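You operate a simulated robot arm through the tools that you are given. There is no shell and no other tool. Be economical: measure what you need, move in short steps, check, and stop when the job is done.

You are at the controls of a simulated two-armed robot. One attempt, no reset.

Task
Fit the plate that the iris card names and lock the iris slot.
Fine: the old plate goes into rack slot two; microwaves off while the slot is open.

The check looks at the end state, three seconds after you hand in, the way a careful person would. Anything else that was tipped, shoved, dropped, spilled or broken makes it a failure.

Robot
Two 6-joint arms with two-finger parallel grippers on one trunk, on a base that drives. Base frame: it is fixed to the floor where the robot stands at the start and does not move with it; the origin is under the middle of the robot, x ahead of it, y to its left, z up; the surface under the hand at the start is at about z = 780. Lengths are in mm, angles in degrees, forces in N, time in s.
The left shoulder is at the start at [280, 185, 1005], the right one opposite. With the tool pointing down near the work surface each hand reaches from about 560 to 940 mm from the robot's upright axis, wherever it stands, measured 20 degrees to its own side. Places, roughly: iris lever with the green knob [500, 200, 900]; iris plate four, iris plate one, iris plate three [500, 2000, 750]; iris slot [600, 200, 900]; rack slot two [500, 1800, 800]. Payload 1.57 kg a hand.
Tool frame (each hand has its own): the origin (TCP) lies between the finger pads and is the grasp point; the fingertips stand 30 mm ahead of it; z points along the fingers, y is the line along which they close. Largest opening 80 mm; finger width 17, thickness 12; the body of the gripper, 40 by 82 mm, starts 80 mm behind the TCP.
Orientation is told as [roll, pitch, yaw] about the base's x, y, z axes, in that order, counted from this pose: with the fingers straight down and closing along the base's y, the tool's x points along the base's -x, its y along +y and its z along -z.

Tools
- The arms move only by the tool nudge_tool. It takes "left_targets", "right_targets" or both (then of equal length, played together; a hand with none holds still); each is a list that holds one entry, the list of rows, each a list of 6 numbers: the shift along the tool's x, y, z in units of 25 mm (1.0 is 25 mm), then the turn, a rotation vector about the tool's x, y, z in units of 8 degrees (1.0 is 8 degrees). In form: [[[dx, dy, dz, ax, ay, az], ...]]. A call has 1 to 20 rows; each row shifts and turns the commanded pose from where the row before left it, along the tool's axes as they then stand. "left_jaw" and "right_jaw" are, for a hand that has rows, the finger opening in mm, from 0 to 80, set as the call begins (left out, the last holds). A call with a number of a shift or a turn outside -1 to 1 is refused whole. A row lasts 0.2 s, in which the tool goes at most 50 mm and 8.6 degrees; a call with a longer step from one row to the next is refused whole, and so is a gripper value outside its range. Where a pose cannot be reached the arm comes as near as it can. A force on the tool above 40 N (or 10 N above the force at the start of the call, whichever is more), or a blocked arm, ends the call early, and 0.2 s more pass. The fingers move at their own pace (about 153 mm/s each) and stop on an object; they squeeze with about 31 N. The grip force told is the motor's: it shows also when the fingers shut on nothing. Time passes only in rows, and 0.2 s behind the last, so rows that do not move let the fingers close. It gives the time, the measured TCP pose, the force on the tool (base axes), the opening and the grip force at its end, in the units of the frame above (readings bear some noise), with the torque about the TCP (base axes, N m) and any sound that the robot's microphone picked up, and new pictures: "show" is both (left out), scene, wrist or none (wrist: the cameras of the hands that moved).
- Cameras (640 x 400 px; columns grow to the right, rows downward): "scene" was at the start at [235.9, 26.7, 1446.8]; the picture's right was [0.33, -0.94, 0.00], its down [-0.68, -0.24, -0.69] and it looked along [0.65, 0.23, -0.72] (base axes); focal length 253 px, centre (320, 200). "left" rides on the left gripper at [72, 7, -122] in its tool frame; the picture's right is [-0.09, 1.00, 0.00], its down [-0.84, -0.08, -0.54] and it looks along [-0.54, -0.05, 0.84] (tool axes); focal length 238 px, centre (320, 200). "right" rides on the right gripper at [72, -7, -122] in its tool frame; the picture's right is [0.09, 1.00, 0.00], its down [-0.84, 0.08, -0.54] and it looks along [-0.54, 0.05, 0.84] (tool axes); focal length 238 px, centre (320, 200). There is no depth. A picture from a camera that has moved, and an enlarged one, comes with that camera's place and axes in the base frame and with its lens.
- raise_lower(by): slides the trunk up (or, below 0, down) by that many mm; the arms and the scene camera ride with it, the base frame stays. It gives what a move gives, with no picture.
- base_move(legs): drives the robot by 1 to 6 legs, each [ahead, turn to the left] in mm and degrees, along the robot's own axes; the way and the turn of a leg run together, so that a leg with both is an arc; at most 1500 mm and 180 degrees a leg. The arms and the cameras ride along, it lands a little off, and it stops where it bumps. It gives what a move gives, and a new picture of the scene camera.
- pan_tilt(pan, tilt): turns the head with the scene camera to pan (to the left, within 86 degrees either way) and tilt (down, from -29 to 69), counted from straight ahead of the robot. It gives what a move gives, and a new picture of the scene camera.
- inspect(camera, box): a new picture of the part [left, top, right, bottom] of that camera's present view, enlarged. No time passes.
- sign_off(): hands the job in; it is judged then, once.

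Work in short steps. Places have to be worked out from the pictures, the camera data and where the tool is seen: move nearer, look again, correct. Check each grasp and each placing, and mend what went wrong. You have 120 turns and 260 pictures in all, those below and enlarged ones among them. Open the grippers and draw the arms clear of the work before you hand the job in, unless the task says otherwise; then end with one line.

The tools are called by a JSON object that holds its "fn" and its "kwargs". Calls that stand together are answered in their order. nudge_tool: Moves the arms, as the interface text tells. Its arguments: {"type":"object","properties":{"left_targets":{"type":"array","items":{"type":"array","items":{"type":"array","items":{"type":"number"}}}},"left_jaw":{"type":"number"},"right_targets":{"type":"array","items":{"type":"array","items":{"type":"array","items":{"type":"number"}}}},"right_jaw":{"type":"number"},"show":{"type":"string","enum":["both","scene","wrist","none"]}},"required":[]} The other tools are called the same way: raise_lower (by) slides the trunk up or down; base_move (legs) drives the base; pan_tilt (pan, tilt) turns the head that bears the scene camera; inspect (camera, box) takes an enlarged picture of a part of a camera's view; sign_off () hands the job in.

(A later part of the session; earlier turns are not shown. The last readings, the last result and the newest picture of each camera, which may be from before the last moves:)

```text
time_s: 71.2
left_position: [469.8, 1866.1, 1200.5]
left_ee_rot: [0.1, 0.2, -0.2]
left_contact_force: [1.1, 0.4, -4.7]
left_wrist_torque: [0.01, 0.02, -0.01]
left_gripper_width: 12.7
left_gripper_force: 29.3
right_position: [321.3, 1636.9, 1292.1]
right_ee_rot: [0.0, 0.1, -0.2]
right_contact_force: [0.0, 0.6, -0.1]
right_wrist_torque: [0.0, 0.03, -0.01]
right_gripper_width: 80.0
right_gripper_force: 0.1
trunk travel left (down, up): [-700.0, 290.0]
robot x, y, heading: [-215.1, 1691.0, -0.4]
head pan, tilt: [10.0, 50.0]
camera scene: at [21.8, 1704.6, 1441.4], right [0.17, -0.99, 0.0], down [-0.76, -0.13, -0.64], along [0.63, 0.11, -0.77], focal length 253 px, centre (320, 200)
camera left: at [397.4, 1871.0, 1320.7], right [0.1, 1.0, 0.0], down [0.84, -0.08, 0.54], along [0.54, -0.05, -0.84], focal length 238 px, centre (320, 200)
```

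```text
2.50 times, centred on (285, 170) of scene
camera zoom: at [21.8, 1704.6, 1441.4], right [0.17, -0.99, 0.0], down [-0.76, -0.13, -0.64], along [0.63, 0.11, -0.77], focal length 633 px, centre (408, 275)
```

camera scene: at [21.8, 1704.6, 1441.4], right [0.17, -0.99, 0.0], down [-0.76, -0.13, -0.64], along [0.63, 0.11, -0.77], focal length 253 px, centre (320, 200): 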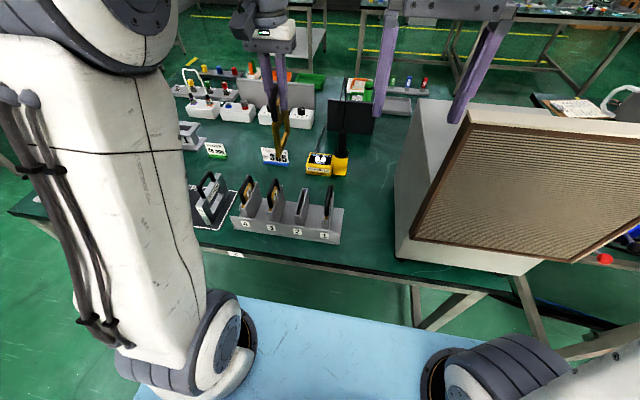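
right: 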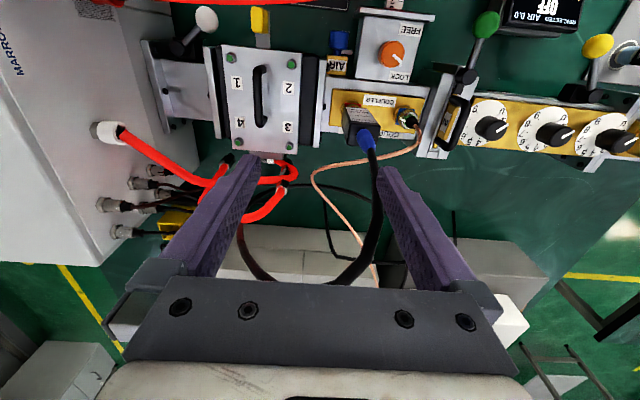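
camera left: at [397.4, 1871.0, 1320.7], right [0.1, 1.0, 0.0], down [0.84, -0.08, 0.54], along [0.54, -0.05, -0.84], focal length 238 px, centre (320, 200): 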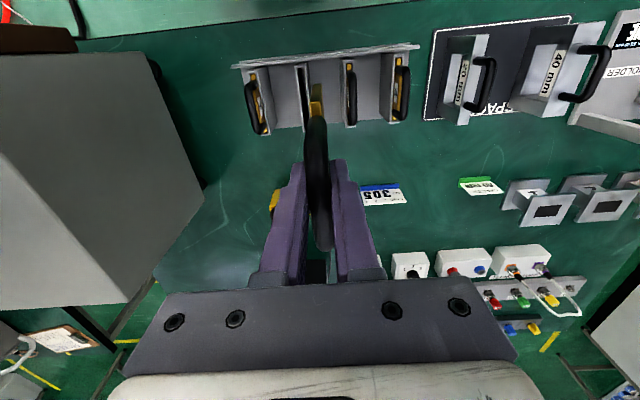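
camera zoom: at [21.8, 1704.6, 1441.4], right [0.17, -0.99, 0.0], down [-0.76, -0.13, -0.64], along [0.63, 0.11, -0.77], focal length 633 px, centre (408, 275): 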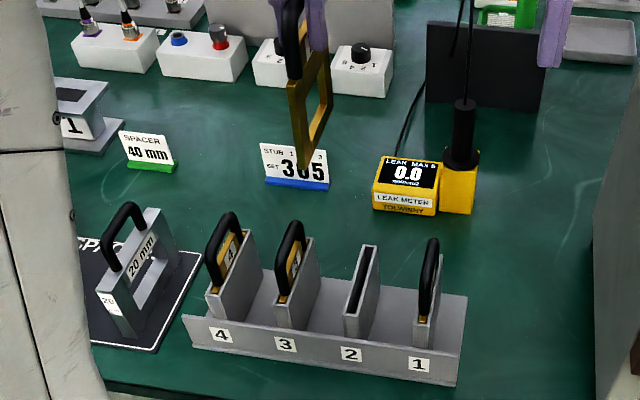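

Slots work out at y ≈ 1754, 1835, 1917, 2000, centre x ≈ 476. I move the plate over slot 2 and lower to z 1030, leaving its bottom about 30 mm above the holder.

{"fn": "nudge_tool", "kwargs": {"left_targets": [[[-0.12, -0.61, 0, 0, 0, 0], [-0.12, -0.61, 0, 0, 0, 0], [0, 0, 0.85, 0, 0, 0], [0, 0, 0.85, 0, 0, 0], [0, 0, 0.85, 0, 0, 0], [0, 0, 0.85, 0, 0, 0], [0, 0, 0.85, 0, 0, 0], [0, 0, 0.85, 0, 0, 0], [0, 0, 0.85, 0, 0, 0], [0, 0, 0.85, 0, 0, 0]]], "show": "both"}}

{"fn": "inspect", "kwargs": {"camera": "left", "box": [220, 30, 420, 180]}}

{"fn": "inspect", "kwargs": {"camera": "scene", "box": [230, 130, 350, 240]}}

```text
time_s: 73.4
left_position: [476.0, 1836.1, 1030.0]
left_ee_rot: [0.2, 0.1, -0.2]
left_contact_force: [0.5, 1.0, -5.1]
left_wrist_torque: [-0.03, 0.04, 0.01]
left_gripper_width: 12.7
left_gripper_force: 29.5
right_position: [321.9, 1636.8, 1293.3]
right_ee_rot: [0.0, 0.0, -0.2]
right_contact_force: [-0.7, 0.8, 0.2]
right_wrist_torque: [0.02, 0.0, -0.02]
right_gripper_width: 80.0
right_gripper_force: 0.1
trunk travel left (down, up): [-700.0, 290.0]
robot x, y, heading: [-215.5, 1694.4, -0.2]
head pan, tilt: [10.0, 50.0]
camera scene: at [21.8, 1704.5, 1441.4], right [0.17, -0.99, 0.0], down [-0.76, -0.13, -0.64], along [0.63, 0.11, -0.77], focal length 253 px, centre (320, 200)
camera left: at [403.3, 1842.1, 1151.2], right [0.1, 1.0, 0.0], down [0.84, -0.08, 0.54], along [0.54, -0.05, -0.84], focal length 238 px, centre (320, 200)
```

scene: 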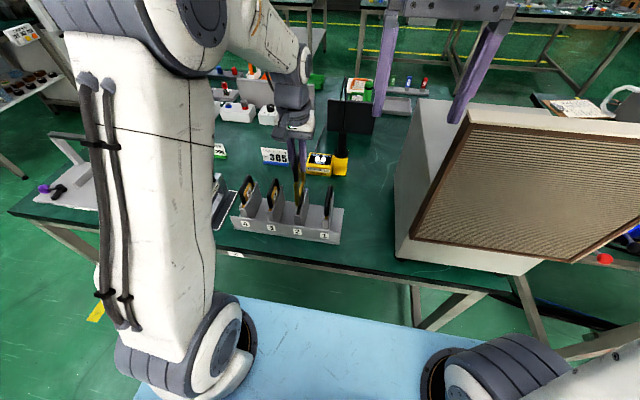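
left: 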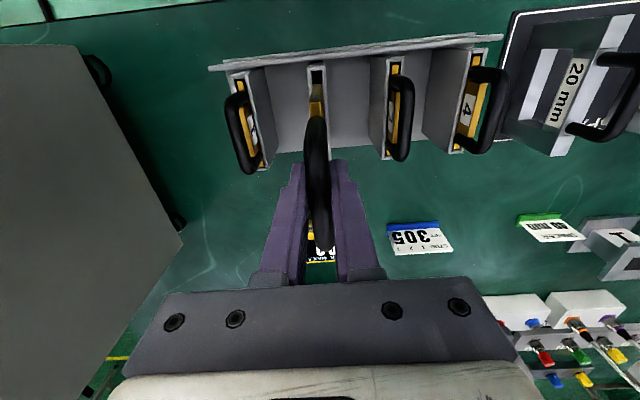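

```text
2.67 times, centred on (320, 105) of left
camera zoom: at [403.3, 1842.1, 1151.2], right [0.1, 1.0, 0.0], down [0.84, -0.08, 0.54], along [0.54, -0.05, -0.84], focal length 636 px, centre (320, 453)
```

zoom: 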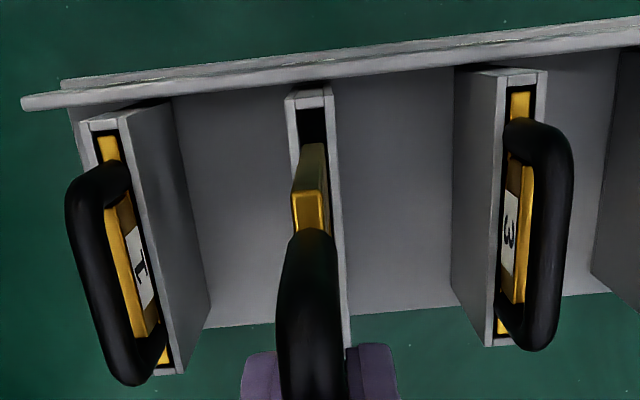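

```text
3.64 times, centred on (290, 185) of scene
camera zoom: at [21.8, 1704.5, 1441.4], right [0.17, -0.99, 0.0], down [-0.76, -0.13, -0.64], along [0.63, 0.11, -0.77], focal length 920 px, centre (429, 254)
```

zoom: 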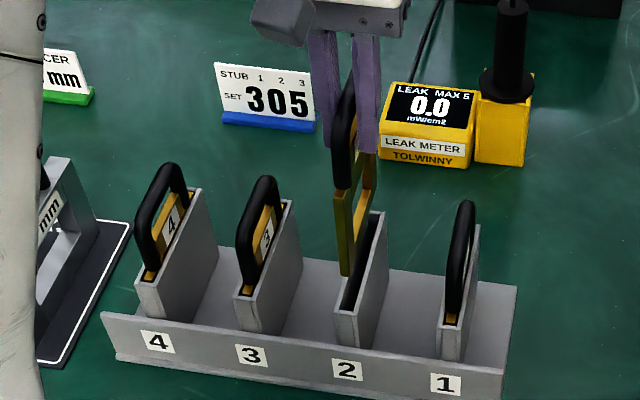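

The plate's edge lines up with the slot within about a millimetre. I lower it slowly into the mouth.

{"fn": "nudge_tool", "kwargs": {"left_targets": [[[0.04, 0, 0.4, 0, 0, 0], [0, 0, 0.4, 0, 0, 0], [0, 0, 0.4, 0, 0, 0], [0, 0, 0.3, 0, 0, 0], [0, 0, 0.3, 0, 0, 0]]], "show": "wrist"}}

{"fn": "inspect", "kwargs": {"camera": "left", "box": [220, 30, 420, 180]}}

{"fn": "inspect", "kwargs": {"camera": "scene", "box": [230, 130, 350, 240]}}

```text
time_s: 74.6
left_position: [471.8, 1837.5, 984.1]
left_ee_rot: [0.1, 0.3, -0.2]
left_contact_force: [-7.8, -0.3, -1.6]
left_wrist_torque: [0.02, 0.71, 0.04]
left_gripper_width: 12.5
left_gripper_force: 29.8
right_position: [321.3, 1637.1, 1293.8]
right_ee_rot: [0.0, 0.0, -0.1]
right_contact_force: [-0.3, -0.1, -0.7]
right_wrist_torque: [0.0, 0.03, 0.0]
right_gripper_width: 79.9
right_gripper_force: 0.1
trunk travel left (down, up): [-700.0, 290.0]
robot x, y, heading: [-211.2, 1692.7, -0.4]
head pan, tilt: [10.0, 50.0]
camera left: at [400.3, 1841.7, 1105.9], right [0.1, 1.0, 0.0], down [0.84, -0.08, 0.54], along [0.54, -0.05, -0.84], focal length 238 px, centre (320, 200)
```

left: 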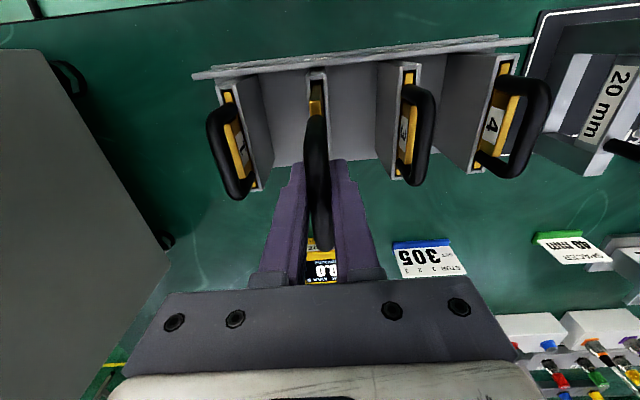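

```text
2.67 times, centred on (320, 105) of left
camera zoom: at [400.3, 1841.7, 1105.9], right [0.1, 1.0, 0.0], down [0.84, -0.08, 0.54], along [0.54, -0.05, -0.84], focal length 636 px, centre (320, 453)
```

zoom: 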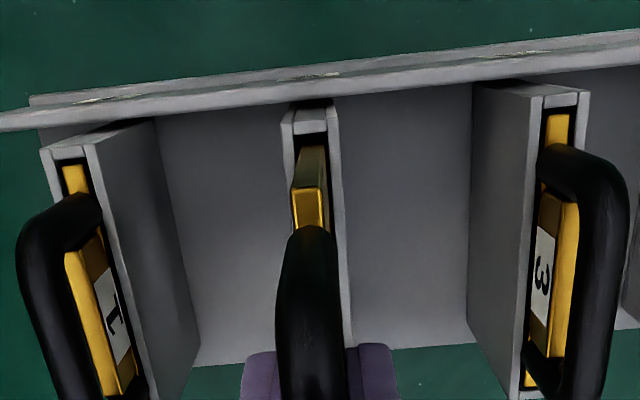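

```text
3.64 times, centred on (290, 185) of scene
camera zoom: at [21.6, 1704.5, 1441.3], right [0.17, -0.99, 0.0], down [-0.76, -0.13, -0.64], along [0.63, 0.11, -0.77], focal length 920 px, centre (429, 254)
```

zoom: 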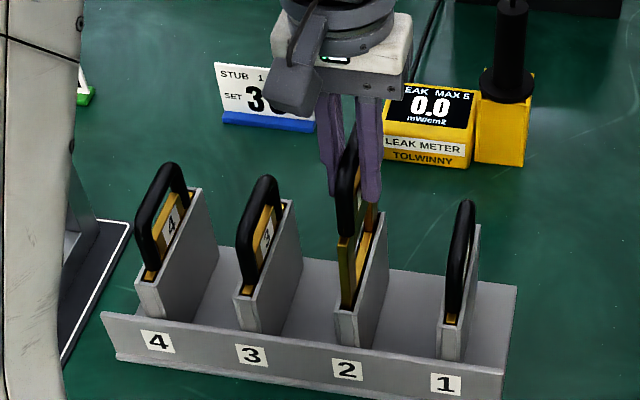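

Entered, but the x-force (-8 N) says the plate sits about 4 mm too far in +x. I ease it back and go on down.

{"fn": "nudge_tool", "kwargs": {"left_targets": [[[0.18, 0, 0, 0, 0, 0], [0, 0, 0.2, 0, 0, 0], [0, 0, 0.2, 0, 0, 0]]], "show": "none"}}

```text
time_s: 75.4
left_position: [469.3, 1836.2, 975.6]
left_ee_rot: [0.2, 0.1, -0.2]
left_contact_force: [-0.2, -0.4, -4.6]
left_wrist_torque: [0.01, 0.02, 0.0]
left_gripper_width: 12.4
left_gripper_force: 29.6
right_position: [322.1, 1636.4, 1292.9]
right_ee_rot: [0.0, 0.0, -0.3]
right_contact_force: [0.2, 0.7, 0.4]
right_wrist_torque: [0.01, 0.02, 0.01]
right_gripper_width: 80.1
right_gripper_force: 0.0
trunk travel left (down, up): [-700.0, 290.0]
robot x, y, heading: [-215.4, 1689.4, -0.0]
head pan, tilt: [10.0, 50.0]
```

Forces are back to the bare weight. I continue down.

{"fn": "nudge_tool", "kwargs": {"left_targets": [[[0, 0, 0.4, 0, 0, 0], [0, 0, 0.4, 0, 0, 0], [0, 0, 0.4, 0, 0, 0], [0, 0, 0.4, 0, 0, 0], [0, 0, 0.4, 0, 0, 0]]], "show": "wrist"}}

{"fn": "inspect", "kwargs": {"camera": "scene", "box": [230, 130, 350, 240]}}

```text
time_s: 76.6
left_position: [469.1, 1836.4, 925.2]
left_ee_rot: [0.1, 0.0, -0.2]
left_contact_force: [1.0, -0.8, -5.4]
left_wrist_torque: [-0.02, -0.16, 0.01]
left_gripper_width: 12.3
left_gripper_force: 29.5
right_position: [320.6, 1637.8, 1292.3]
right_ee_rot: [0.0, 0.0, -0.2]
right_contact_force: [0.8, 0.0, -0.3]
right_wrist_torque: [-0.01, -0.02, -0.02]
right_gripper_width: 80.0
right_gripper_force: 0.0
trunk travel left (down, up): [-700.0, 290.0]
robot x, y, heading: [-215.4, 1693.2, -0.4]
head pan, tilt: [10.0, 50.0]
camera left: at [396.4, 1842.3, 1046.6], right [0.1, 1.0, 0.0], down [0.84, -0.08, 0.54], along [0.54, -0.05, -0.84], focal length 238 px, centre (320, 200)
```

left: 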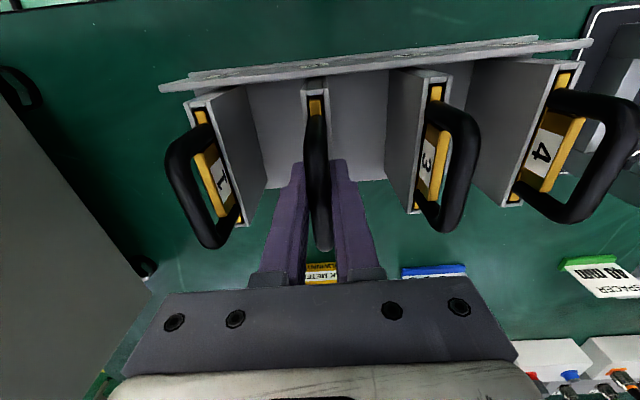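

```text
3.64 times, centred on (290, 185) of scene
camera zoom: at [21.9, 1704.5, 1441.4], right [0.17, -0.99, 0.0], down [-0.76, -0.13, -0.64], along [0.63, 0.11, -0.77], focal length 920 px, centre (429, 254)
```

zoom: 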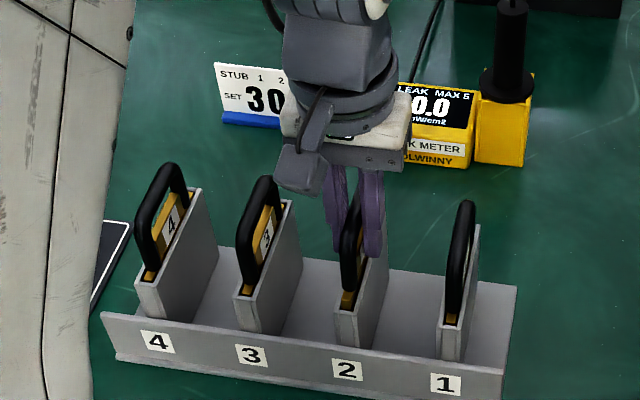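

Sliding well. I lower the rest in small steps until it seats.

{"fn": "nudge_tool", "kwargs": {"left_targets": [[[0, 0, 0.2, 0, 0, 0], [0, 0, 0.2, 0, 0, 0], [0, 0, 0.2, 0, 0, 0]]], "show": "none"}}

{"fn": "nudge_tool", "kwargs": {"left_targets": [[[0, 0, 0.15, 0, 0, 0], [0, 0, 0.15, 0, 0, 0]]], "show": "wrist"}}

{"fn": "inspect", "kwargs": {"camera": "scene", "box": [230, 130, 350, 240]}}

```text
time_s: 77.4
left_position: [469.4, 1838.1, 913.0]
left_ee_rot: [0.0, -0.2, -0.2]
left_contact_force: [-0.3, 6.6, 22.1]
left_wrist_torque: [-0.09, 0.0, -0.01]
left_gripper_width: 12.9
left_gripper_force: 29.6
right_position: [319.5, 1637.2, 1293.1]
right_ee_rot: [0.0, -0.1, -0.2]
right_contact_force: [0.6, 0.1, 0.2]
right_wrist_torque: [-0.02, 0.0, -0.02]
right_gripper_width: 80.2
right_gripper_force: 0.0
trunk travel left (down, up): [-700.0, 290.0]
robot x, y, heading: [-215.0, 1694.2, -0.1]
head pan, tilt: [10.0, 50.0]
```

```text
time_s: 77.9
left_position: [469.3, 1836.8, 907.0]
left_ee_rot: [0.1, -0.2, -0.2]
left_contact_force: [-7.1, 1.7, 16.0]
left_wrist_torque: [-0.36, 0.34, 0.01]
left_gripper_width: 12.7
left_gripper_force: 29.4
right_position: [320.5, 1636.5, 1293.7]
right_ee_rot: [-0.1, 0.0, -0.2]
right_contact_force: [0.3, -0.2, -0.9]
right_wrist_torque: [0.0, -0.02, 0.02]
right_gripper_width: 80.0
right_gripper_force: 0.2
trunk travel left (down, up): [-700.0, 290.0]
robot x, y, heading: [-216.1, 1692.0, -0.1]
head pan, tilt: [10.0, 50.0]
stopped in row 2 (left hand): the force on the tool passed its limit at 45 N (the readings are from after the stop); the commanded pose is now the measured one
camera left: at [396.8, 1843.1, 1028.2], right [0.09, 1.0, 0.0], down [0.84, -0.08, 0.54], along [0.54, -0.05, -0.84], focal length 238 px, centre (320, 200)
```

left: 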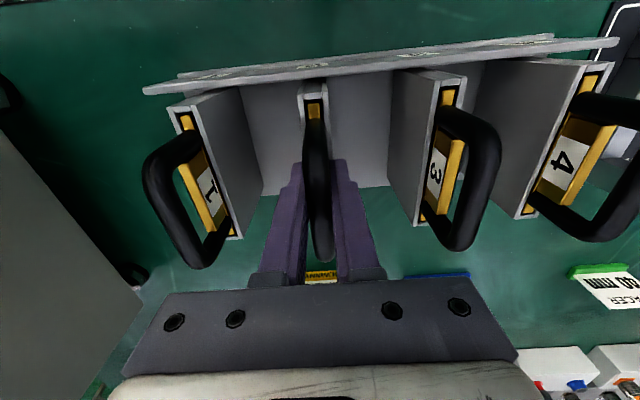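

```text
3.64 times, centred on (290, 185) of scene
camera zoom: at [20.6, 1704.6, 1441.4], right [0.17, -0.99, 0.0], down [-0.75, -0.13, -0.64], along [0.63, 0.11, -0.77], focal length 920 px, centre (429, 254)
```

zoom: 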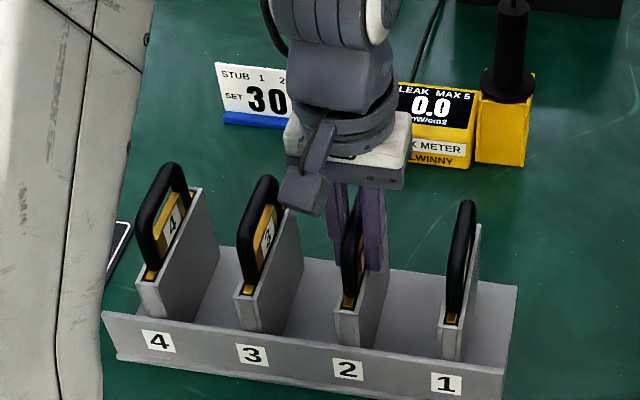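

It stands on the bottom of slot 2. I open and lift straight up to check.

{"fn": "nudge_tool", "kwargs": {"left_targets": [[[0, 0, 0, 0, 0, 0], [0, 0, 0, 0, 0, 0], [0, 0, -0.5, 0, 0, 0], [0, 0, -1, 0, 0, 0], [0, 0, -1, 0, 0, 0], [0, 0, -1, 0, 0, 0]]], "left_jaw": 32, "show": "both"}}

{"fn": "inspect", "kwargs": {"camera": "left", "box": [200, 40, 440, 200]}}

{"fn": "inspect", "kwargs": {"camera": "scene", "box": [230, 130, 350, 240]}}

```text
time_s: 79.3
left_position: [469.7, 1838.3, 994.2]
left_ee_rot: [0.0, -0.2, -0.2]
left_contact_force: [-0.5, -0.1, 0.3]
left_wrist_torque: [0.01, -0.01, 0.01]
left_gripper_width: 31.7
left_gripper_force: 0.0
right_position: [319.5, 1637.0, 1293.8]
right_ee_rot: [0.1, 0.0, -0.1]
right_contact_force: [0.1, 0.0, 0.1]
right_wrist_torque: [0.01, 0.01, 0.01]
right_gripper_width: 80.2
right_gripper_force: 0.0
trunk travel left (down, up): [-700.0, 290.0]
robot x, y, heading: [-211.7, 1691.1, -0.3]
head pan, tilt: [10.0, 50.0]
camera scene: at [21.8, 1704.6, 1441.4], right [0.17, -0.99, 0.0], down [-0.76, -0.13, -0.64], along [0.63, 0.11, -0.77], focal length 253 px, centre (320, 200)
camera left: at [398.0, 1842.8, 1114.3], right [0.1, 1.0, 0.0], down [0.84, -0.08, 0.54], along [0.54, -0.05, -0.84], focal length 238 px, centre (320, 200)
```

scene: 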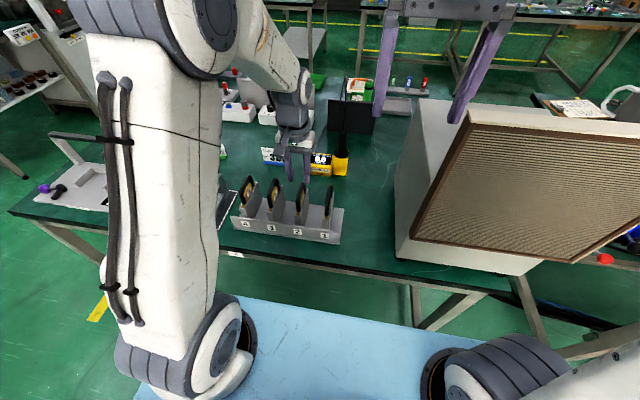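
left: 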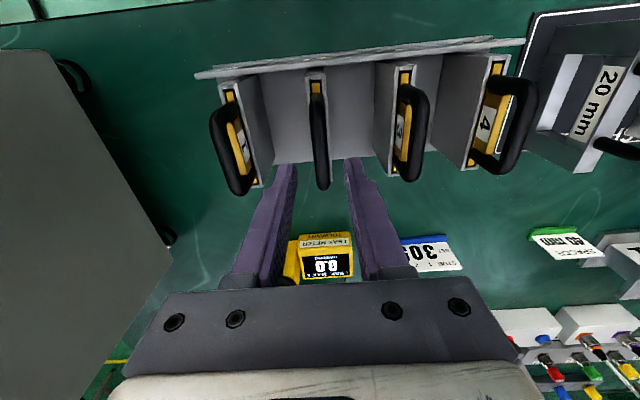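

```text
2.50 times, centred on (320, 120) of left
camera zoom: at [398.0, 1842.8, 1114.3], right [0.1, 1.0, 0.0], down [0.84, -0.08, 0.54], along [0.54, -0.05, -0.84], focal length 596 px, centre (320, 400)
```

zoom: 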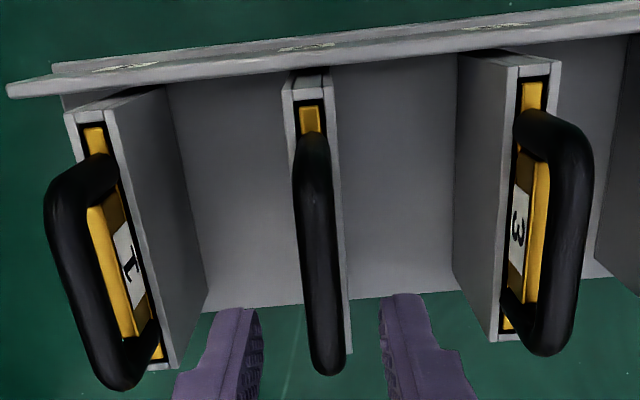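

```text
3.64 times, centred on (290, 185) of scene
camera zoom: at [21.8, 1704.6, 1441.4], right [0.17, -0.99, 0.0], down [-0.76, -0.13, -0.64], along [0.63, 0.11, -0.77], focal length 920 px, centre (429, 254)
```

zoom: 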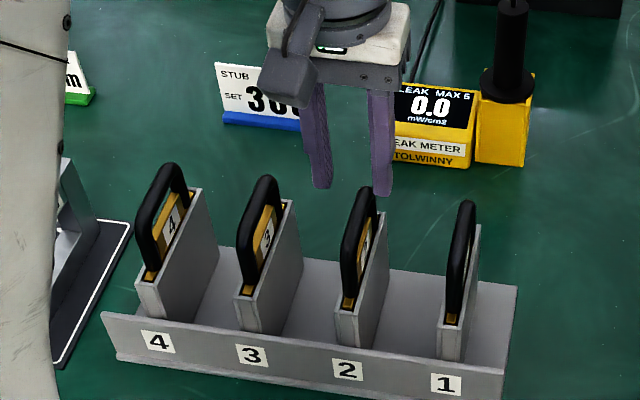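

Plate 2 sits like its neighbours. Plate 1's handle works out at y≈1756; I move over it.

{"fn": "nudge_tool", "kwargs": {"left_targets": [[[0, -0.82, 0, 0, 0, 0], [0, -0.82, 0, 0, 0, 0], [0, -0.82, 0, 0, 0, 0], [0, -0.83, 0, 0, 0, 0], [0, 0, 0.6, 0, 0, 0]]], "show": "wrist"}}

{"fn": "inspect", "kwargs": {"camera": "left", "box": [220, 60, 420, 210]}}

{"fn": "inspect", "kwargs": {"camera": "scene", "box": [250, 130, 370, 240]}}

```text
time_s: 80.5
left_position: [469.4, 1755.3, 977.3]
left_ee_rot: [0.2, -0.2, -0.1]
left_contact_force: [0.3, 0.1, -0.7]
left_wrist_torque: [0.02, -0.03, 0.01]
left_gripper_width: 32.0
left_gripper_force: 0.0
right_position: [321.7, 1636.4, 1293.2]
right_ee_rot: [0.1, 0.0, -0.1]
right_contact_force: [-0.1, 0.2, -0.7]
right_wrist_torque: [-0.01, -0.01, 0.03]
right_gripper_width: 80.0
right_gripper_force: 0.1
trunk travel left (down, up): [-700.0, 290.0]
robot x, y, heading: [-212.5, 1693.0, -0.2]
head pan, tilt: [10.0, 50.0]
camera left: at [396.6, 1760.4, 1099.3], right [0.1, 1.0, 0.0], down [0.84, -0.08, 0.54], along [0.54, -0.05, -0.84], focal length 238 px, centre (320, 200)
```

left: 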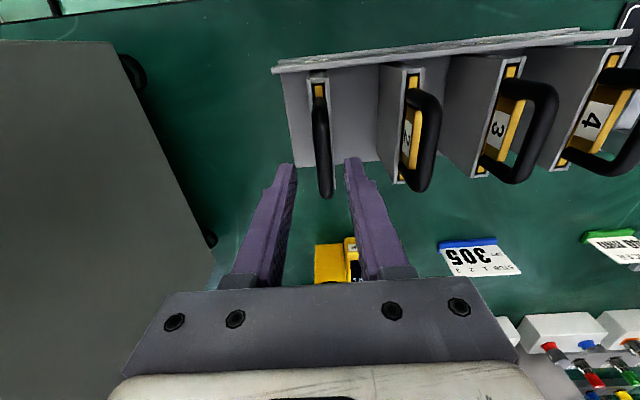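

```text
2.67 times, centred on (320, 135) of left
camera zoom: at [396.6, 1760.4, 1099.3], right [0.1, 1.0, 0.0], down [0.84, -0.08, 0.54], along [0.54, -0.05, -0.84], focal length 636 px, centre (320, 373)
```

zoom: 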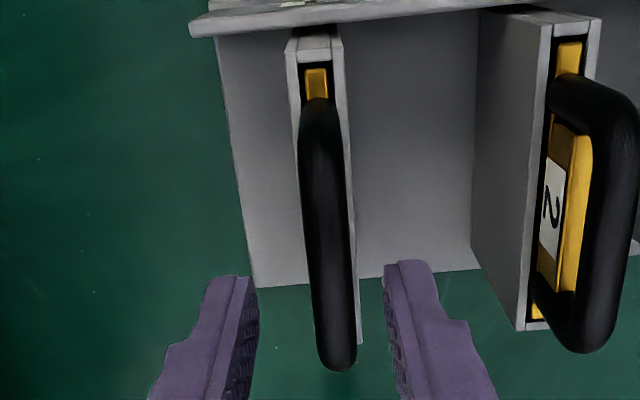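

```text
3.64 times, centred on (310, 185) of scene
camera zoom: at [21.6, 1704.5, 1441.4], right [0.17, -0.99, 0.0], down [-0.75, -0.13, -0.64], along [0.63, 0.11, -0.77], focal length 920 px, centre (356, 254)
```

zoom: 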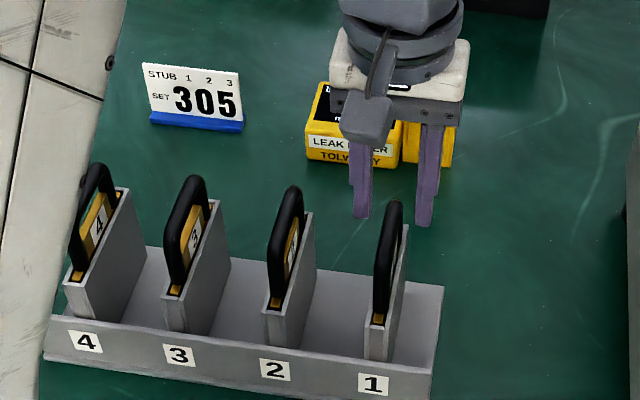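

Handle 1 is centred between the fingers. I descend to z 909 and grip, then lift a little.

{"fn": "nudge_tool", "kwargs": {"left_targets": [[[0, 0.03, 0.7, 0, 0, 0], [0, 0, 0.7, 0, 0, 0], [0, 0, 0.7, 0, 0, 0], [0, 0, 0.6, 0, 0, 0]]], "show": "none"}}

{"fn": "nudge_tool", "kwargs": {"left_targets": [[[0, 0, 0, 0, 0, 0], [0, 0, 0, 0, 0, 0], [0, 0, 0, 0, 0, 0]]], "left_jaw": 0, "show": "none"}}

{"fn": "nudge_tool", "kwargs": {"left_targets": [[[0, 0, -0.4, 0, 0, 0], [0, 0, -0.4, 0, 0, 0], [0, 0, -0.4, 0, 0, 0]]], "show": "wrist"}}

```text
time_s: 81.5
left_position: [469.0, 1754.9, 909.8]
left_ee_rot: [0.0, -0.1, -0.2]
left_contact_force: [0.1, 0.7, -0.1]
left_wrist_torque: [-0.02, -0.01, -0.03]
left_gripper_width: 32.3
left_gripper_force: 0.0
right_position: [321.0, 1637.3, 1294.0]
right_ee_rot: [0.0, 0.1, -0.2]
right_contact_force: [-0.6, 0.0, 0.2]
right_wrist_torque: [-0.03, -0.03, -0.03]
right_gripper_width: 79.7
right_gripper_force: 0.1
trunk travel left (down, up): [-700.0, 290.0]
robot x, y, heading: [-216.2, 1691.0, -0.1]
head pan, tilt: [10.0, 50.0]
```

```text
time_s: 82.3
left_position: [470.5, 1757.7, 910.8]
left_ee_rot: [0.2, -0.1, -0.2]
left_contact_force: [3.4, 34.7, 3.3]
left_wrist_torque: [-0.48, -0.31, 0.05]
left_gripper_width: 12.7
left_gripper_force: 29.2
right_position: [320.6, 1638.8, 1293.3]
right_ee_rot: [0.0, 0.0, -0.2]
right_contact_force: [-0.5, -0.6, 0.9]
right_wrist_torque: [-0.03, 0.01, -0.03]
right_gripper_width: 80.2
right_gripper_force: 0.1
trunk travel left (down, up): [-700.0, 290.0]
robot x, y, heading: [-215.5, 1692.5, 0.0]
head pan, tilt: [10.0, 50.0]
```

```text
time_s: 83.1
left_position: [470.3, 1755.0, 940.3]
left_ee_rot: [0.1, -0.1, -0.1]
left_contact_force: [0.0, -0.3, -3.3]
left_wrist_torque: [-0.08, 0.04, -0.02]
left_gripper_width: 12.5
left_gripper_force: 29.5
right_position: [322.3, 1637.0, 1294.7]
right_ee_rot: [0.0, 0.0, -0.1]
right_contact_force: [0.0, -0.2, 0.7]
right_wrist_torque: [0.0, 0.0, 0.01]
right_gripper_width: 80.2
right_gripper_force: 0.1
trunk travel left (down, up): [-700.0, 290.0]
robot x, y, heading: [-215.5, 1693.9, -0.5]
head pan, tilt: [10.0, 50.0]
camera left: at [398.1, 1760.9, 1062.0], right [0.09, 1.0, 0.0], down [0.84, -0.08, 0.54], along [0.54, -0.05, -0.84], focal length 238 px, centre (320, 200)
```

left: 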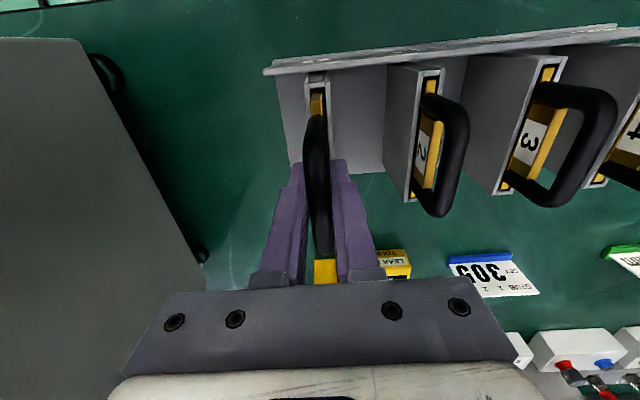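

Plate 1 is gripped and rising freely. I lift it well clear and check.

{"fn": "nudge_tool", "kwargs": {"left_targets": [[[0, 0, -0.8, 0, 0, 0], [0, 0, -0.9, 0, 0, 0], [0, 0, -0.9, 0, 0, 0], [0, 0, -0.9, 0, 0, 0], [0, 0, -0.9, 0, 0, 0], [0, 0, -0.9, 0, 0, 0], [0, 0, -0.9, 0, 0, 0], [0, 0, -0.9, 0, 0, 0], [0, 0, -0.9, 0, 0, 0], [0, 0.5, -0.9, 0, 0, 0], [0, 0.5, -0.9, 0, 0, 0]]], "show": "both"}}

{"fn": "inspect", "kwargs": {"camera": "scene", "box": [210, 60, 370, 240]}}

```text
time_s: 85.5
left_position: [469.9, 1779.9, 1183.8]
left_ee_rot: [0.1, -0.1, -0.2]
left_contact_force: [0.8, 0.4, -3.1]
left_wrist_torque: [-0.01, -0.01, -0.01]
left_gripper_width: 12.5
left_gripper_force: 29.3
right_position: [321.6, 1638.0, 1292.4]
right_ee_rot: [0.0, 0.0, -0.2]
right_contact_force: [0.2, 0.5, 0.6]
right_wrist_torque: [0.04, 0.03, 0.01]
right_gripper_width: 80.0
right_gripper_force: 0.1
trunk travel left (down, up): [-700.0, 290.0]
robot x, y, heading: [-213.6, 1694.4, -0.1]
head pan, tilt: [10.0, 50.0]
camera scene: at [21.9, 1704.7, 1441.4], right [0.17, -0.99, 0.0], down [-0.76, -0.13, -0.64], along [0.63, 0.11, -0.77], focal length 253 px, centre (320, 200)
camera left: at [397.4, 1785.9, 1305.7], right [0.1, 1.0, 0.0], down [0.84, -0.08, 0.54], along [0.54, -0.05, -0.84], focal length 238 px, centre (320, 200)
```

scene: 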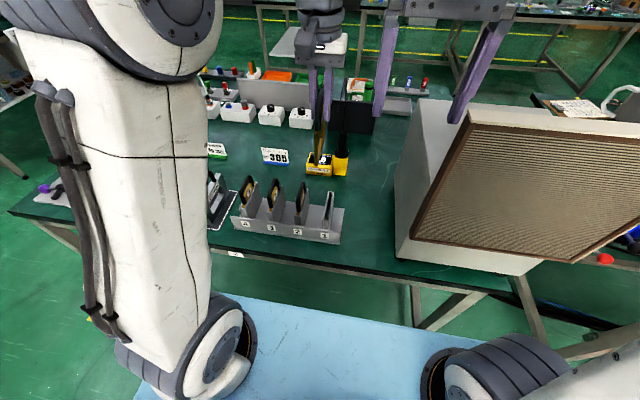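
left: 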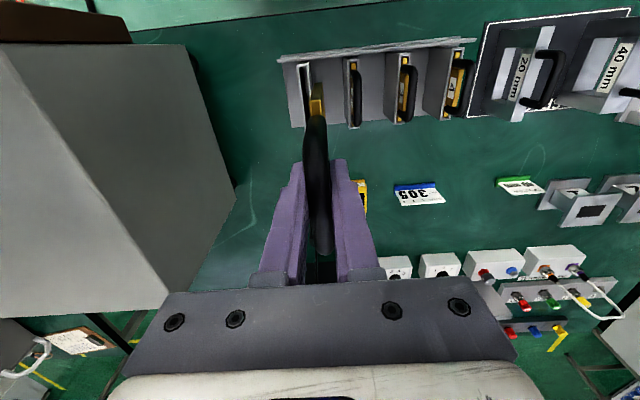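

```text
2.22 times, centred on (290, 150) of scene
camera zoom: at [21.9, 1704.7, 1441.4], right [0.17, -0.99, 0.0], down [-0.76, -0.13, -0.64], along [0.63, 0.11, -0.77], focal length 562 px, centre (387, 311)
```

zoom: 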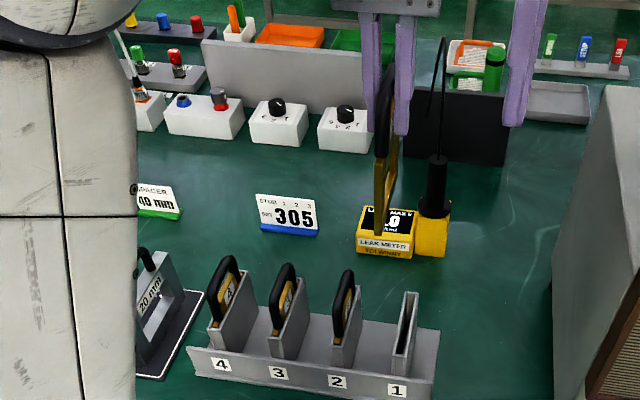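

Plate 1 is out and the rack is fine. I raise the trunk and retrace the way: back off, turn left, reverse along the corridor, turn right.

{"fn": "raise_lower", "kwargs": {"by": 100}}

{"fn": "base_move", "kwargs": {"legs": [[-95, 0], [0, 90.2]]}}

```text
time_s: 86.9
left_position: [469.4, 1780.8, 1284.0]
left_ee_rot: [0.1, -0.1, -0.2]
left_contact_force: [-0.2, 0.2, -4.0]
left_wrist_torque: [0.0, 0.03, 0.01]
left_gripper_width: 12.4
left_gripper_force: 29.7
right_position: [321.7, 1637.7, 1392.7]
right_ee_rot: [0.0, 0.0, -0.2]
right_contact_force: [0.3, -0.3, 0.6]
right_wrist_torque: [0.01, 0.0, -0.01]
right_gripper_width: 80.1
right_gripper_force: 0.1
trunk travel left (down, up): [-800.0, 190.0]
robot x, y, heading: [-213.3, 1694.5, -0.1]
head pan, tilt: [10.0, 50.0]
```

```text
time_s: 91.8
left_position: [-384.9, 2378.2, 1283.3]
left_ee_rot: [0.0, 0.0, 88.7]
left_contact_force: [-0.7, -0.2, -4.7]
left_wrist_torque: [-0.02, 0.01, -0.03]
left_gripper_width: 12.4
left_gripper_force: 29.4
right_position: [-243.3, 2226.5, 1392.5]
right_ee_rot: [-0.1, 0.0, 88.7]
right_contact_force: [0.0, -0.5, 0.4]
right_wrist_torque: [0.0, 0.01, -0.01]
right_gripper_width: 80.0
right_gripper_force: 0.0
trunk travel left (down, up): [-800.0, 190.0]
robot x, y, heading: [-310.3, 1694.1, 88.8]
head pan, tilt: [10.0, 50.0]
camera scene: at [-317.7, 1928.9, 1541.4], right [0.99, 0.15, 0.0], down [0.11, -0.76, -0.64], along [-0.1, 0.64, -0.77], focal length 253 px, centre (320, 200)
```

scene: 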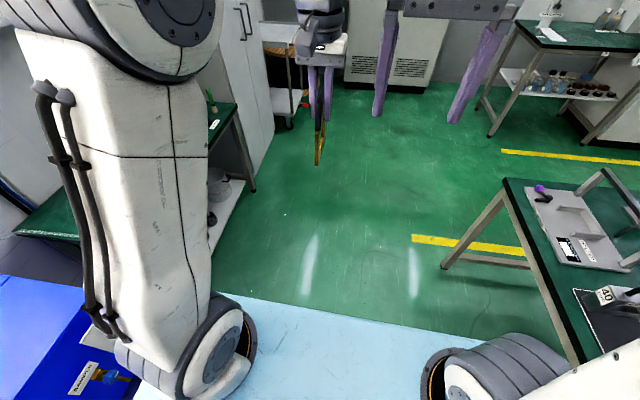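

Heading is 88.8°; I correct it and reverse along the corridor.

{"fn": "base_move", "kwargs": {"legs": [[0, 1.2], [-850, 0], [-845, 0]]}}

{"fn": "base_move", "kwargs": {"legs": [[0, -90]]}}

{"fn": "pan_tilt", "kwargs": {"pan": 25, "tilt": 45}}

```text
time_s: 100.7
left_position: [-406.2, 688.5, 1282.9]
left_ee_rot: [0.1, -0.1, 88.7]
left_contact_force: [0.3, -0.6, -4.4]
left_wrist_torque: [-0.02, -0.02, -0.01]
left_gripper_width: 12.5
left_gripper_force: 28.8
right_position: [-265.8, 537.9, 1393.7]
right_ee_rot: [0.0, 0.0, 88.7]
right_contact_force: [-0.4, -0.8, 0.3]
right_wrist_torque: [-0.02, -0.02, 0.0]
right_gripper_width: 79.9
right_gripper_force: 0.1
trunk travel left (down, up): [-800.0, 190.0]
robot x, y, heading: [-330.8, 0.4, 88.4]
head pan, tilt: [10.0, 50.0]
camera scene: at [-339.0, 239.8, 1541.4], right [0.99, 0.15, 0.0], down [0.11, -0.76, -0.64], along [-0.1, 0.64, -0.77], focal length 253 px, centre (320, 200)
```

scene: 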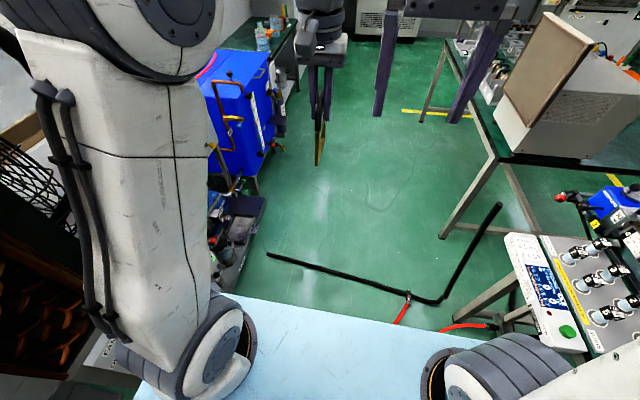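

```text
time_s: 104.9
left_position: [355.0, 84.3, 1284.3]
left_ee_rot: [0.1, -0.1, -0.8]
left_contact_force: [0.0, 0.9, -3.6]
left_wrist_torque: [-0.01, 0.03, -0.04]
left_gripper_width: 12.3
left_gripper_force: 29.4
right_position: [203.6, -57.2, 1393.4]
right_ee_rot: [0.0, 0.0, -0.7]
right_contact_force: [-0.9, -0.4, -0.5]
right_wrist_torque: [0.02, -0.04, 0.0]
right_gripper_width: 80.1
right_gripper_force: 0.1
trunk travel left (down, up): [-800.0, 190.0]
robot x, y, heading: [-329.2, 5.9, -1.0]
head pan, tilt: [10.0, 50.0]
camera scene: at [-95.0, 13.5, 1541.4], right [0.16, -0.99, 0.0], down [-0.76, -0.12, -0.64], along [0.63, 0.1, -0.77], focal length 253 px, centre (320, 200)
```

scene: 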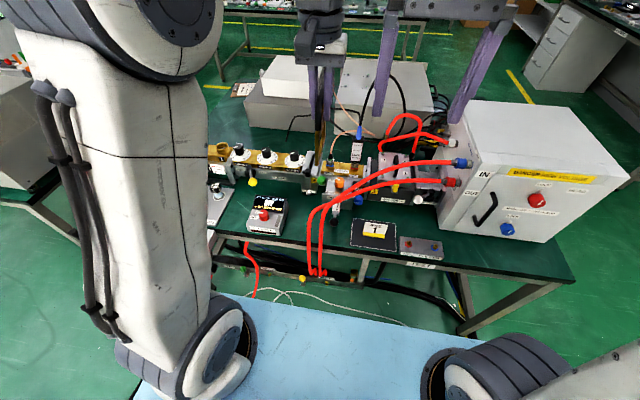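

```text
time_s: 105.7
left_position: [352.4, 85.1, 1284.1]
left_ee_rot: [0.1, -0.1, -0.9]
left_contact_force: [0.8, 0.4, -4.9]
left_wrist_torque: [0.02, 0.04, -0.01]
left_gripper_width: 12.8
left_gripper_force: 29.2
right_position: [203.8, -56.7, 1392.2]
right_ee_rot: [0.0, 0.0, -0.7]
right_contact_force: [-0.3, -0.3, 0.2]
right_wrist_torque: [-0.01, 0.01, 0.01]
right_gripper_width: 79.9
right_gripper_force: 0.0
trunk travel left (down, up): [-800.0, 190.0]
robot x, y, heading: [-332.7, 2.9, -0.7]
head pan, tilt: [25.0, 45.0]
camera scene: at [-96.9, 34.4, 1548.3], right [0.41, -0.91, 0.0], down [-0.65, -0.29, -0.71], along [0.64, 0.29, -0.71], focal length 253 px, centre (320, 200)
```

scene: 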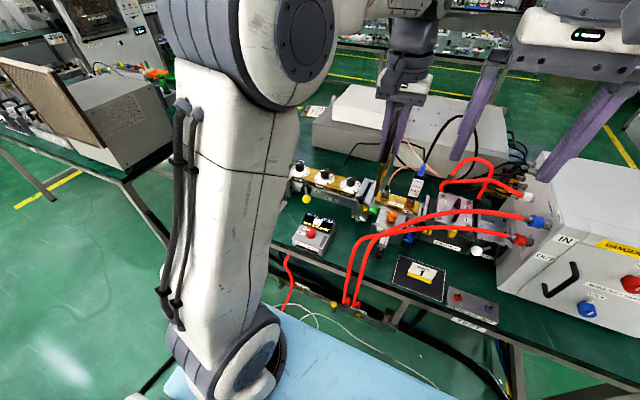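

Back at the bench. I drive forward 182 mm, straighten, move the hand to y≈157 and lower the trunk.

{"fn": "base_move", "kwargs": {"legs": [[182, 0.8]]}}

{"fn": "nudge_tool", "kwargs": {"left_targets": [[[-0.6, 0.9, 0, 0, 0, 0], [-0.6, 0.9, 0, 0, 0, 0], [-0.6, 0.9, 0, 0, 0, 0]]], "show": "none"}}

{"fn": "raise_lower", "kwargs": {"by": -100}}

{"fn": "nudge_tool", "kwargs": {"left_targets": [[[0, 0, 0, 0, 0, 0]]], "show": "both"}}

```text
time_s: 107.2
left_position: [531.7, 95.1, 1283.3]
left_ee_rot: [0.1, -0.1, 0.1]
left_contact_force: [0.0, 0.5, -3.5]
left_wrist_torque: [-0.01, -0.02, 0.0]
left_gripper_width: 12.4
left_gripper_force: 29.4
right_position: [384.2, -48.8, 1392.0]
right_ee_rot: [0.0, 0.1, 0.0]
right_contact_force: [-0.2, 0.6, 0.4]
right_wrist_torque: [0.01, -0.01, -0.01]
right_gripper_width: 80.1
right_gripper_force: 0.1
trunk travel left (down, up): [-800.0, 190.0]
robot x, y, heading: [-150.2, 3.9, -0.1]
head pan, tilt: [25.0, 45.0]
camera scene: at [82.5, 37.1, 1548.3], right [0.42, -0.91, 0.0], down [-0.64, -0.3, -0.71], along [0.64, 0.3, -0.71], focal length 253 px, centre (320, 200)
```

scene: 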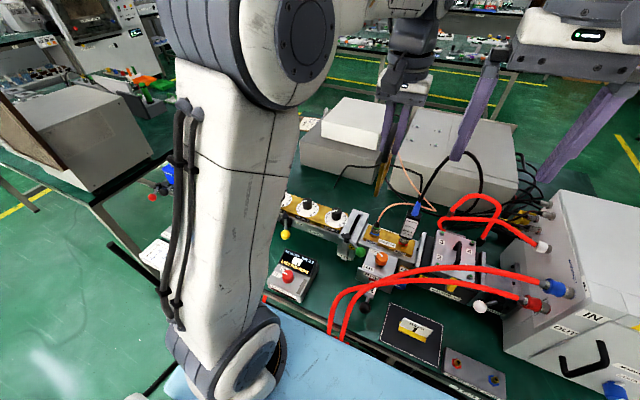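

```text
time_s: 108.0
left_position: [579.0, 161.9, 1283.7]
left_ee_rot: [0.1, 0.0, 0.0]
left_contact_force: [0.2, -0.1, -4.9]
left_wrist_torque: [0.06, 0.04, -0.01]
left_gripper_width: 12.5
left_gripper_force: 29.9
right_position: [386.1, -49.6, 1393.6]
right_ee_rot: [0.0, 0.0, 0.1]
right_contact_force: [0.2, -0.1, -0.2]
right_wrist_torque: [-0.02, -0.01, 0.0]
right_gripper_width: 80.4
right_gripper_force: 0.0
trunk travel left (down, up): [-800.0, 190.0]
robot x, y, heading: [-151.7, 5.6, 0.1]
head pan, tilt: [25.0, 45.0]
```

```text
time_s: 109.3
left_position: [578.1, 160.4, 1184.6]
left_ee_rot: [0.1, -0.1, 0.1]
left_contact_force: [-1.1, 0.3, -4.5]
left_wrist_torque: [0.0, 0.03, 0.0]
left_gripper_width: 12.4
left_gripper_force: 29.3
right_position: [385.2, -49.2, 1293.2]
right_ee_rot: [-0.1, 0.1, 0.1]
right_contact_force: [0.1, 0.2, 0.0]
right_wrist_torque: [-0.02, 0.03, 0.03]
right_gripper_width: 79.7
right_gripper_force: 0.0
trunk travel left (down, up): [-700.0, 290.0]
robot x, y, heading: [-150.3, 5.5, -0.0]
head pan, tilt: [25.0, 45.0]
```

```text
time_s: 109.7
left_position: [577.1, 160.7, 1183.5]
left_ee_rot: [0.1, -0.1, 0.1]
left_contact_force: [-0.1, 0.3, -4.1]
left_wrist_torque: [-0.04, 0.03, -0.05]
left_gripper_width: 12.6
left_gripper_force: 29.8
right_position: [385.7, -49.6, 1293.2]
right_ee_rot: [0.0, 0.0, 0.1]
right_contact_force: [-0.6, -0.2, 0.1]
right_wrist_torque: [-0.02, 0.0, -0.03]
right_gripper_width: 80.1
right_gripper_force: 0.1
trunk travel left (down, up): [-700.0, 290.0]
robot x, y, heading: [-148.7, 4.0, 0.1]
head pan, tilt: [25.0, 45.0]
camera scene: at [82.8, 37.1, 1448.3], right [0.42, -0.91, 0.0], down [-0.64, -0.3, -0.71], along [0.64, 0.3, -0.71], focal length 253 px, centre (320, 200)
camera left: at [505.9, 166.9, 1305.3], right [0.09, 1.0, 0.0], down [0.84, -0.08, 0.54], along [0.54, -0.05, -0.84], focal length 238 px, centre (320, 200)
```

scene: 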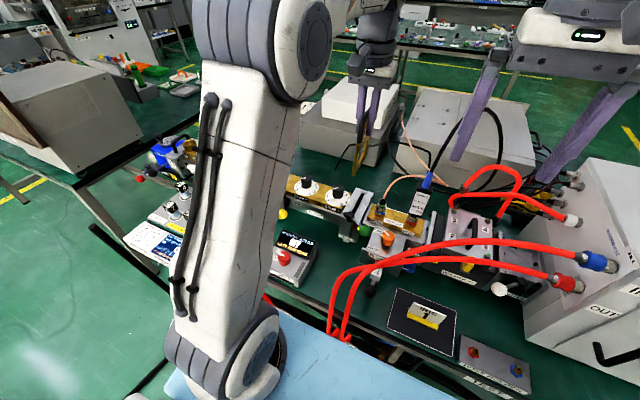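
left: 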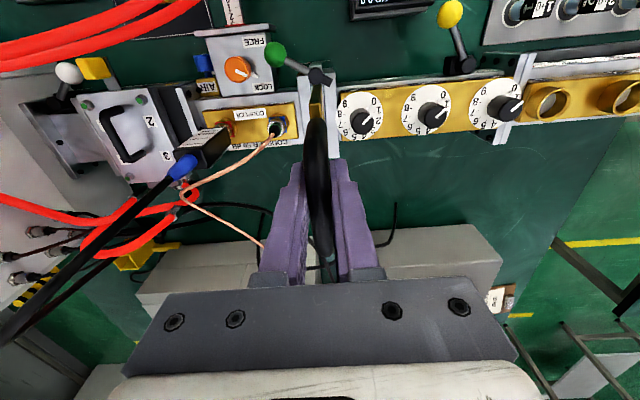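

Plate 1 is held; the target is TCP about [606.5, 157]. I move over the slot and down to z 1065, then look.

{"fn": "nudge_tool", "kwargs": {"left_targets": [[[-0.6, -0.07, 0, 0, 0, 0], [-0.58, -0.07, 0, 0, 0, 0], [0, 0, 0.8, 0, 0, 0], [0, 0, 0.8, 0, 0, 0], [0, 0, 0.8, 0, 0, 0], [0, 0, 0.8, 0, 0, 0], [0, 0, 0.8, 0, 0, 0], [0, 0, 0.8, 0, 0, 0]]], "show": "both"}}

{"fn": "inspect", "kwargs": {"camera": "left", "box": [240, 30, 400, 150]}}

{"fn": "inspect", "kwargs": {"camera": "scene", "box": [310, 140, 430, 250]}}

```text
time_s: 111.5
left_position: [609.0, 160.1, 1064.1]
left_ee_rot: [0.2, 0.0, 0.0]
left_contact_force: [0.3, 0.6, -3.3]
left_wrist_torque: [-0.01, 0.03, -0.01]
left_gripper_width: 12.5
left_gripper_force: 29.8
right_position: [385.0, -49.5, 1292.3]
right_ee_rot: [0.0, 0.1, 0.0]
right_contact_force: [-0.4, -0.3, 0.3]
right_wrist_torque: [0.01, 0.04, 0.01]
right_gripper_width: 79.9
right_gripper_force: 0.1
trunk travel left (down, up): [-700.0, 290.0]
robot x, y, heading: [-150.6, 2.1, 0.1]
head pan, tilt: [25.0, 45.0]
camera scene: at [82.7, 37.1, 1448.3], right [0.42, -0.91, 0.0], down [-0.64, -0.3, -0.71], along [0.64, 0.3, -0.71], focal length 253 px, centre (320, 200)
camera left: at [535.7, 164.7, 1185.5], right [0.09, 1.0, 0.0], down [0.84, -0.08, 0.54], along [0.54, -0.05, -0.84], focal length 238 px, centre (320, 200)
```

scene: 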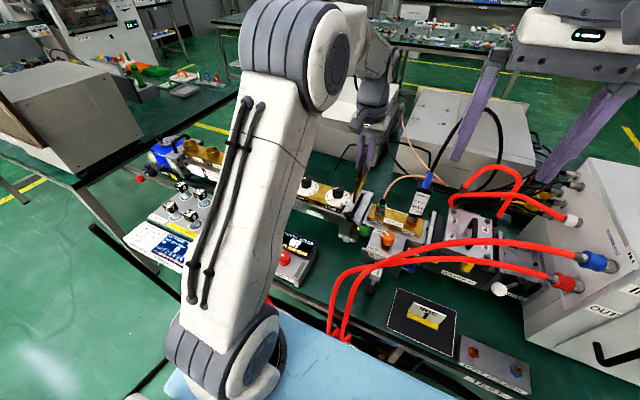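
left: 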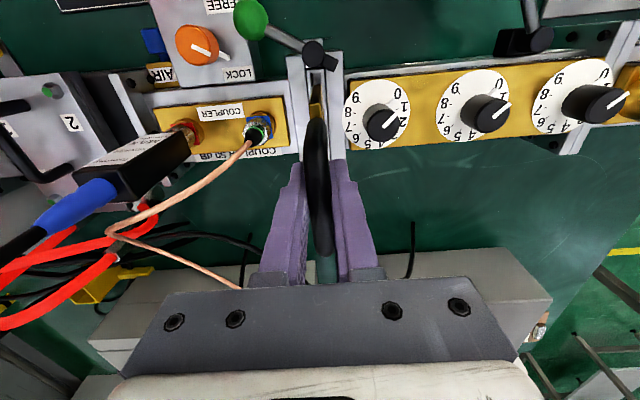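

```text
3.33 times, centred on (320, 90) of left
camera zoom: at [535.7, 164.7, 1185.5], right [0.09, 1.0, 0.0], down [0.84, -0.08, 0.54], along [0.54, -0.05, -0.84], focal length 794 px, centre (320, 567)
```

zoom: 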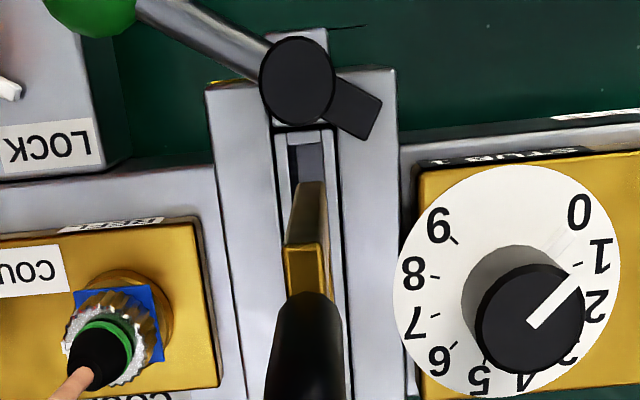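

```text
3.64 times, centred on (370, 195) of scene
camera zoom: at [82.7, 37.1, 1448.3], right [0.42, -0.91, 0.0], down [-0.64, -0.3, -0.71], along [0.64, 0.3, -0.71], focal length 920 px, centre (138, 218)
```

zoom: 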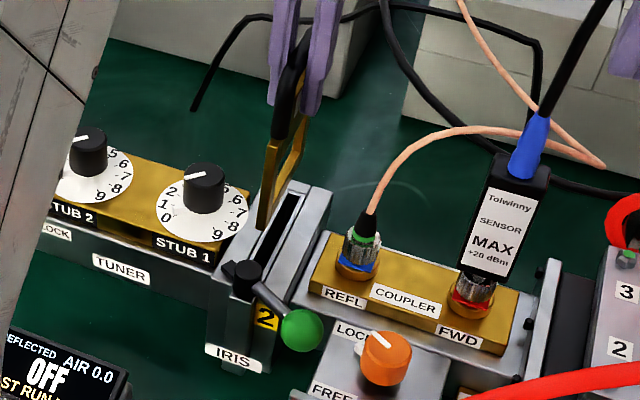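

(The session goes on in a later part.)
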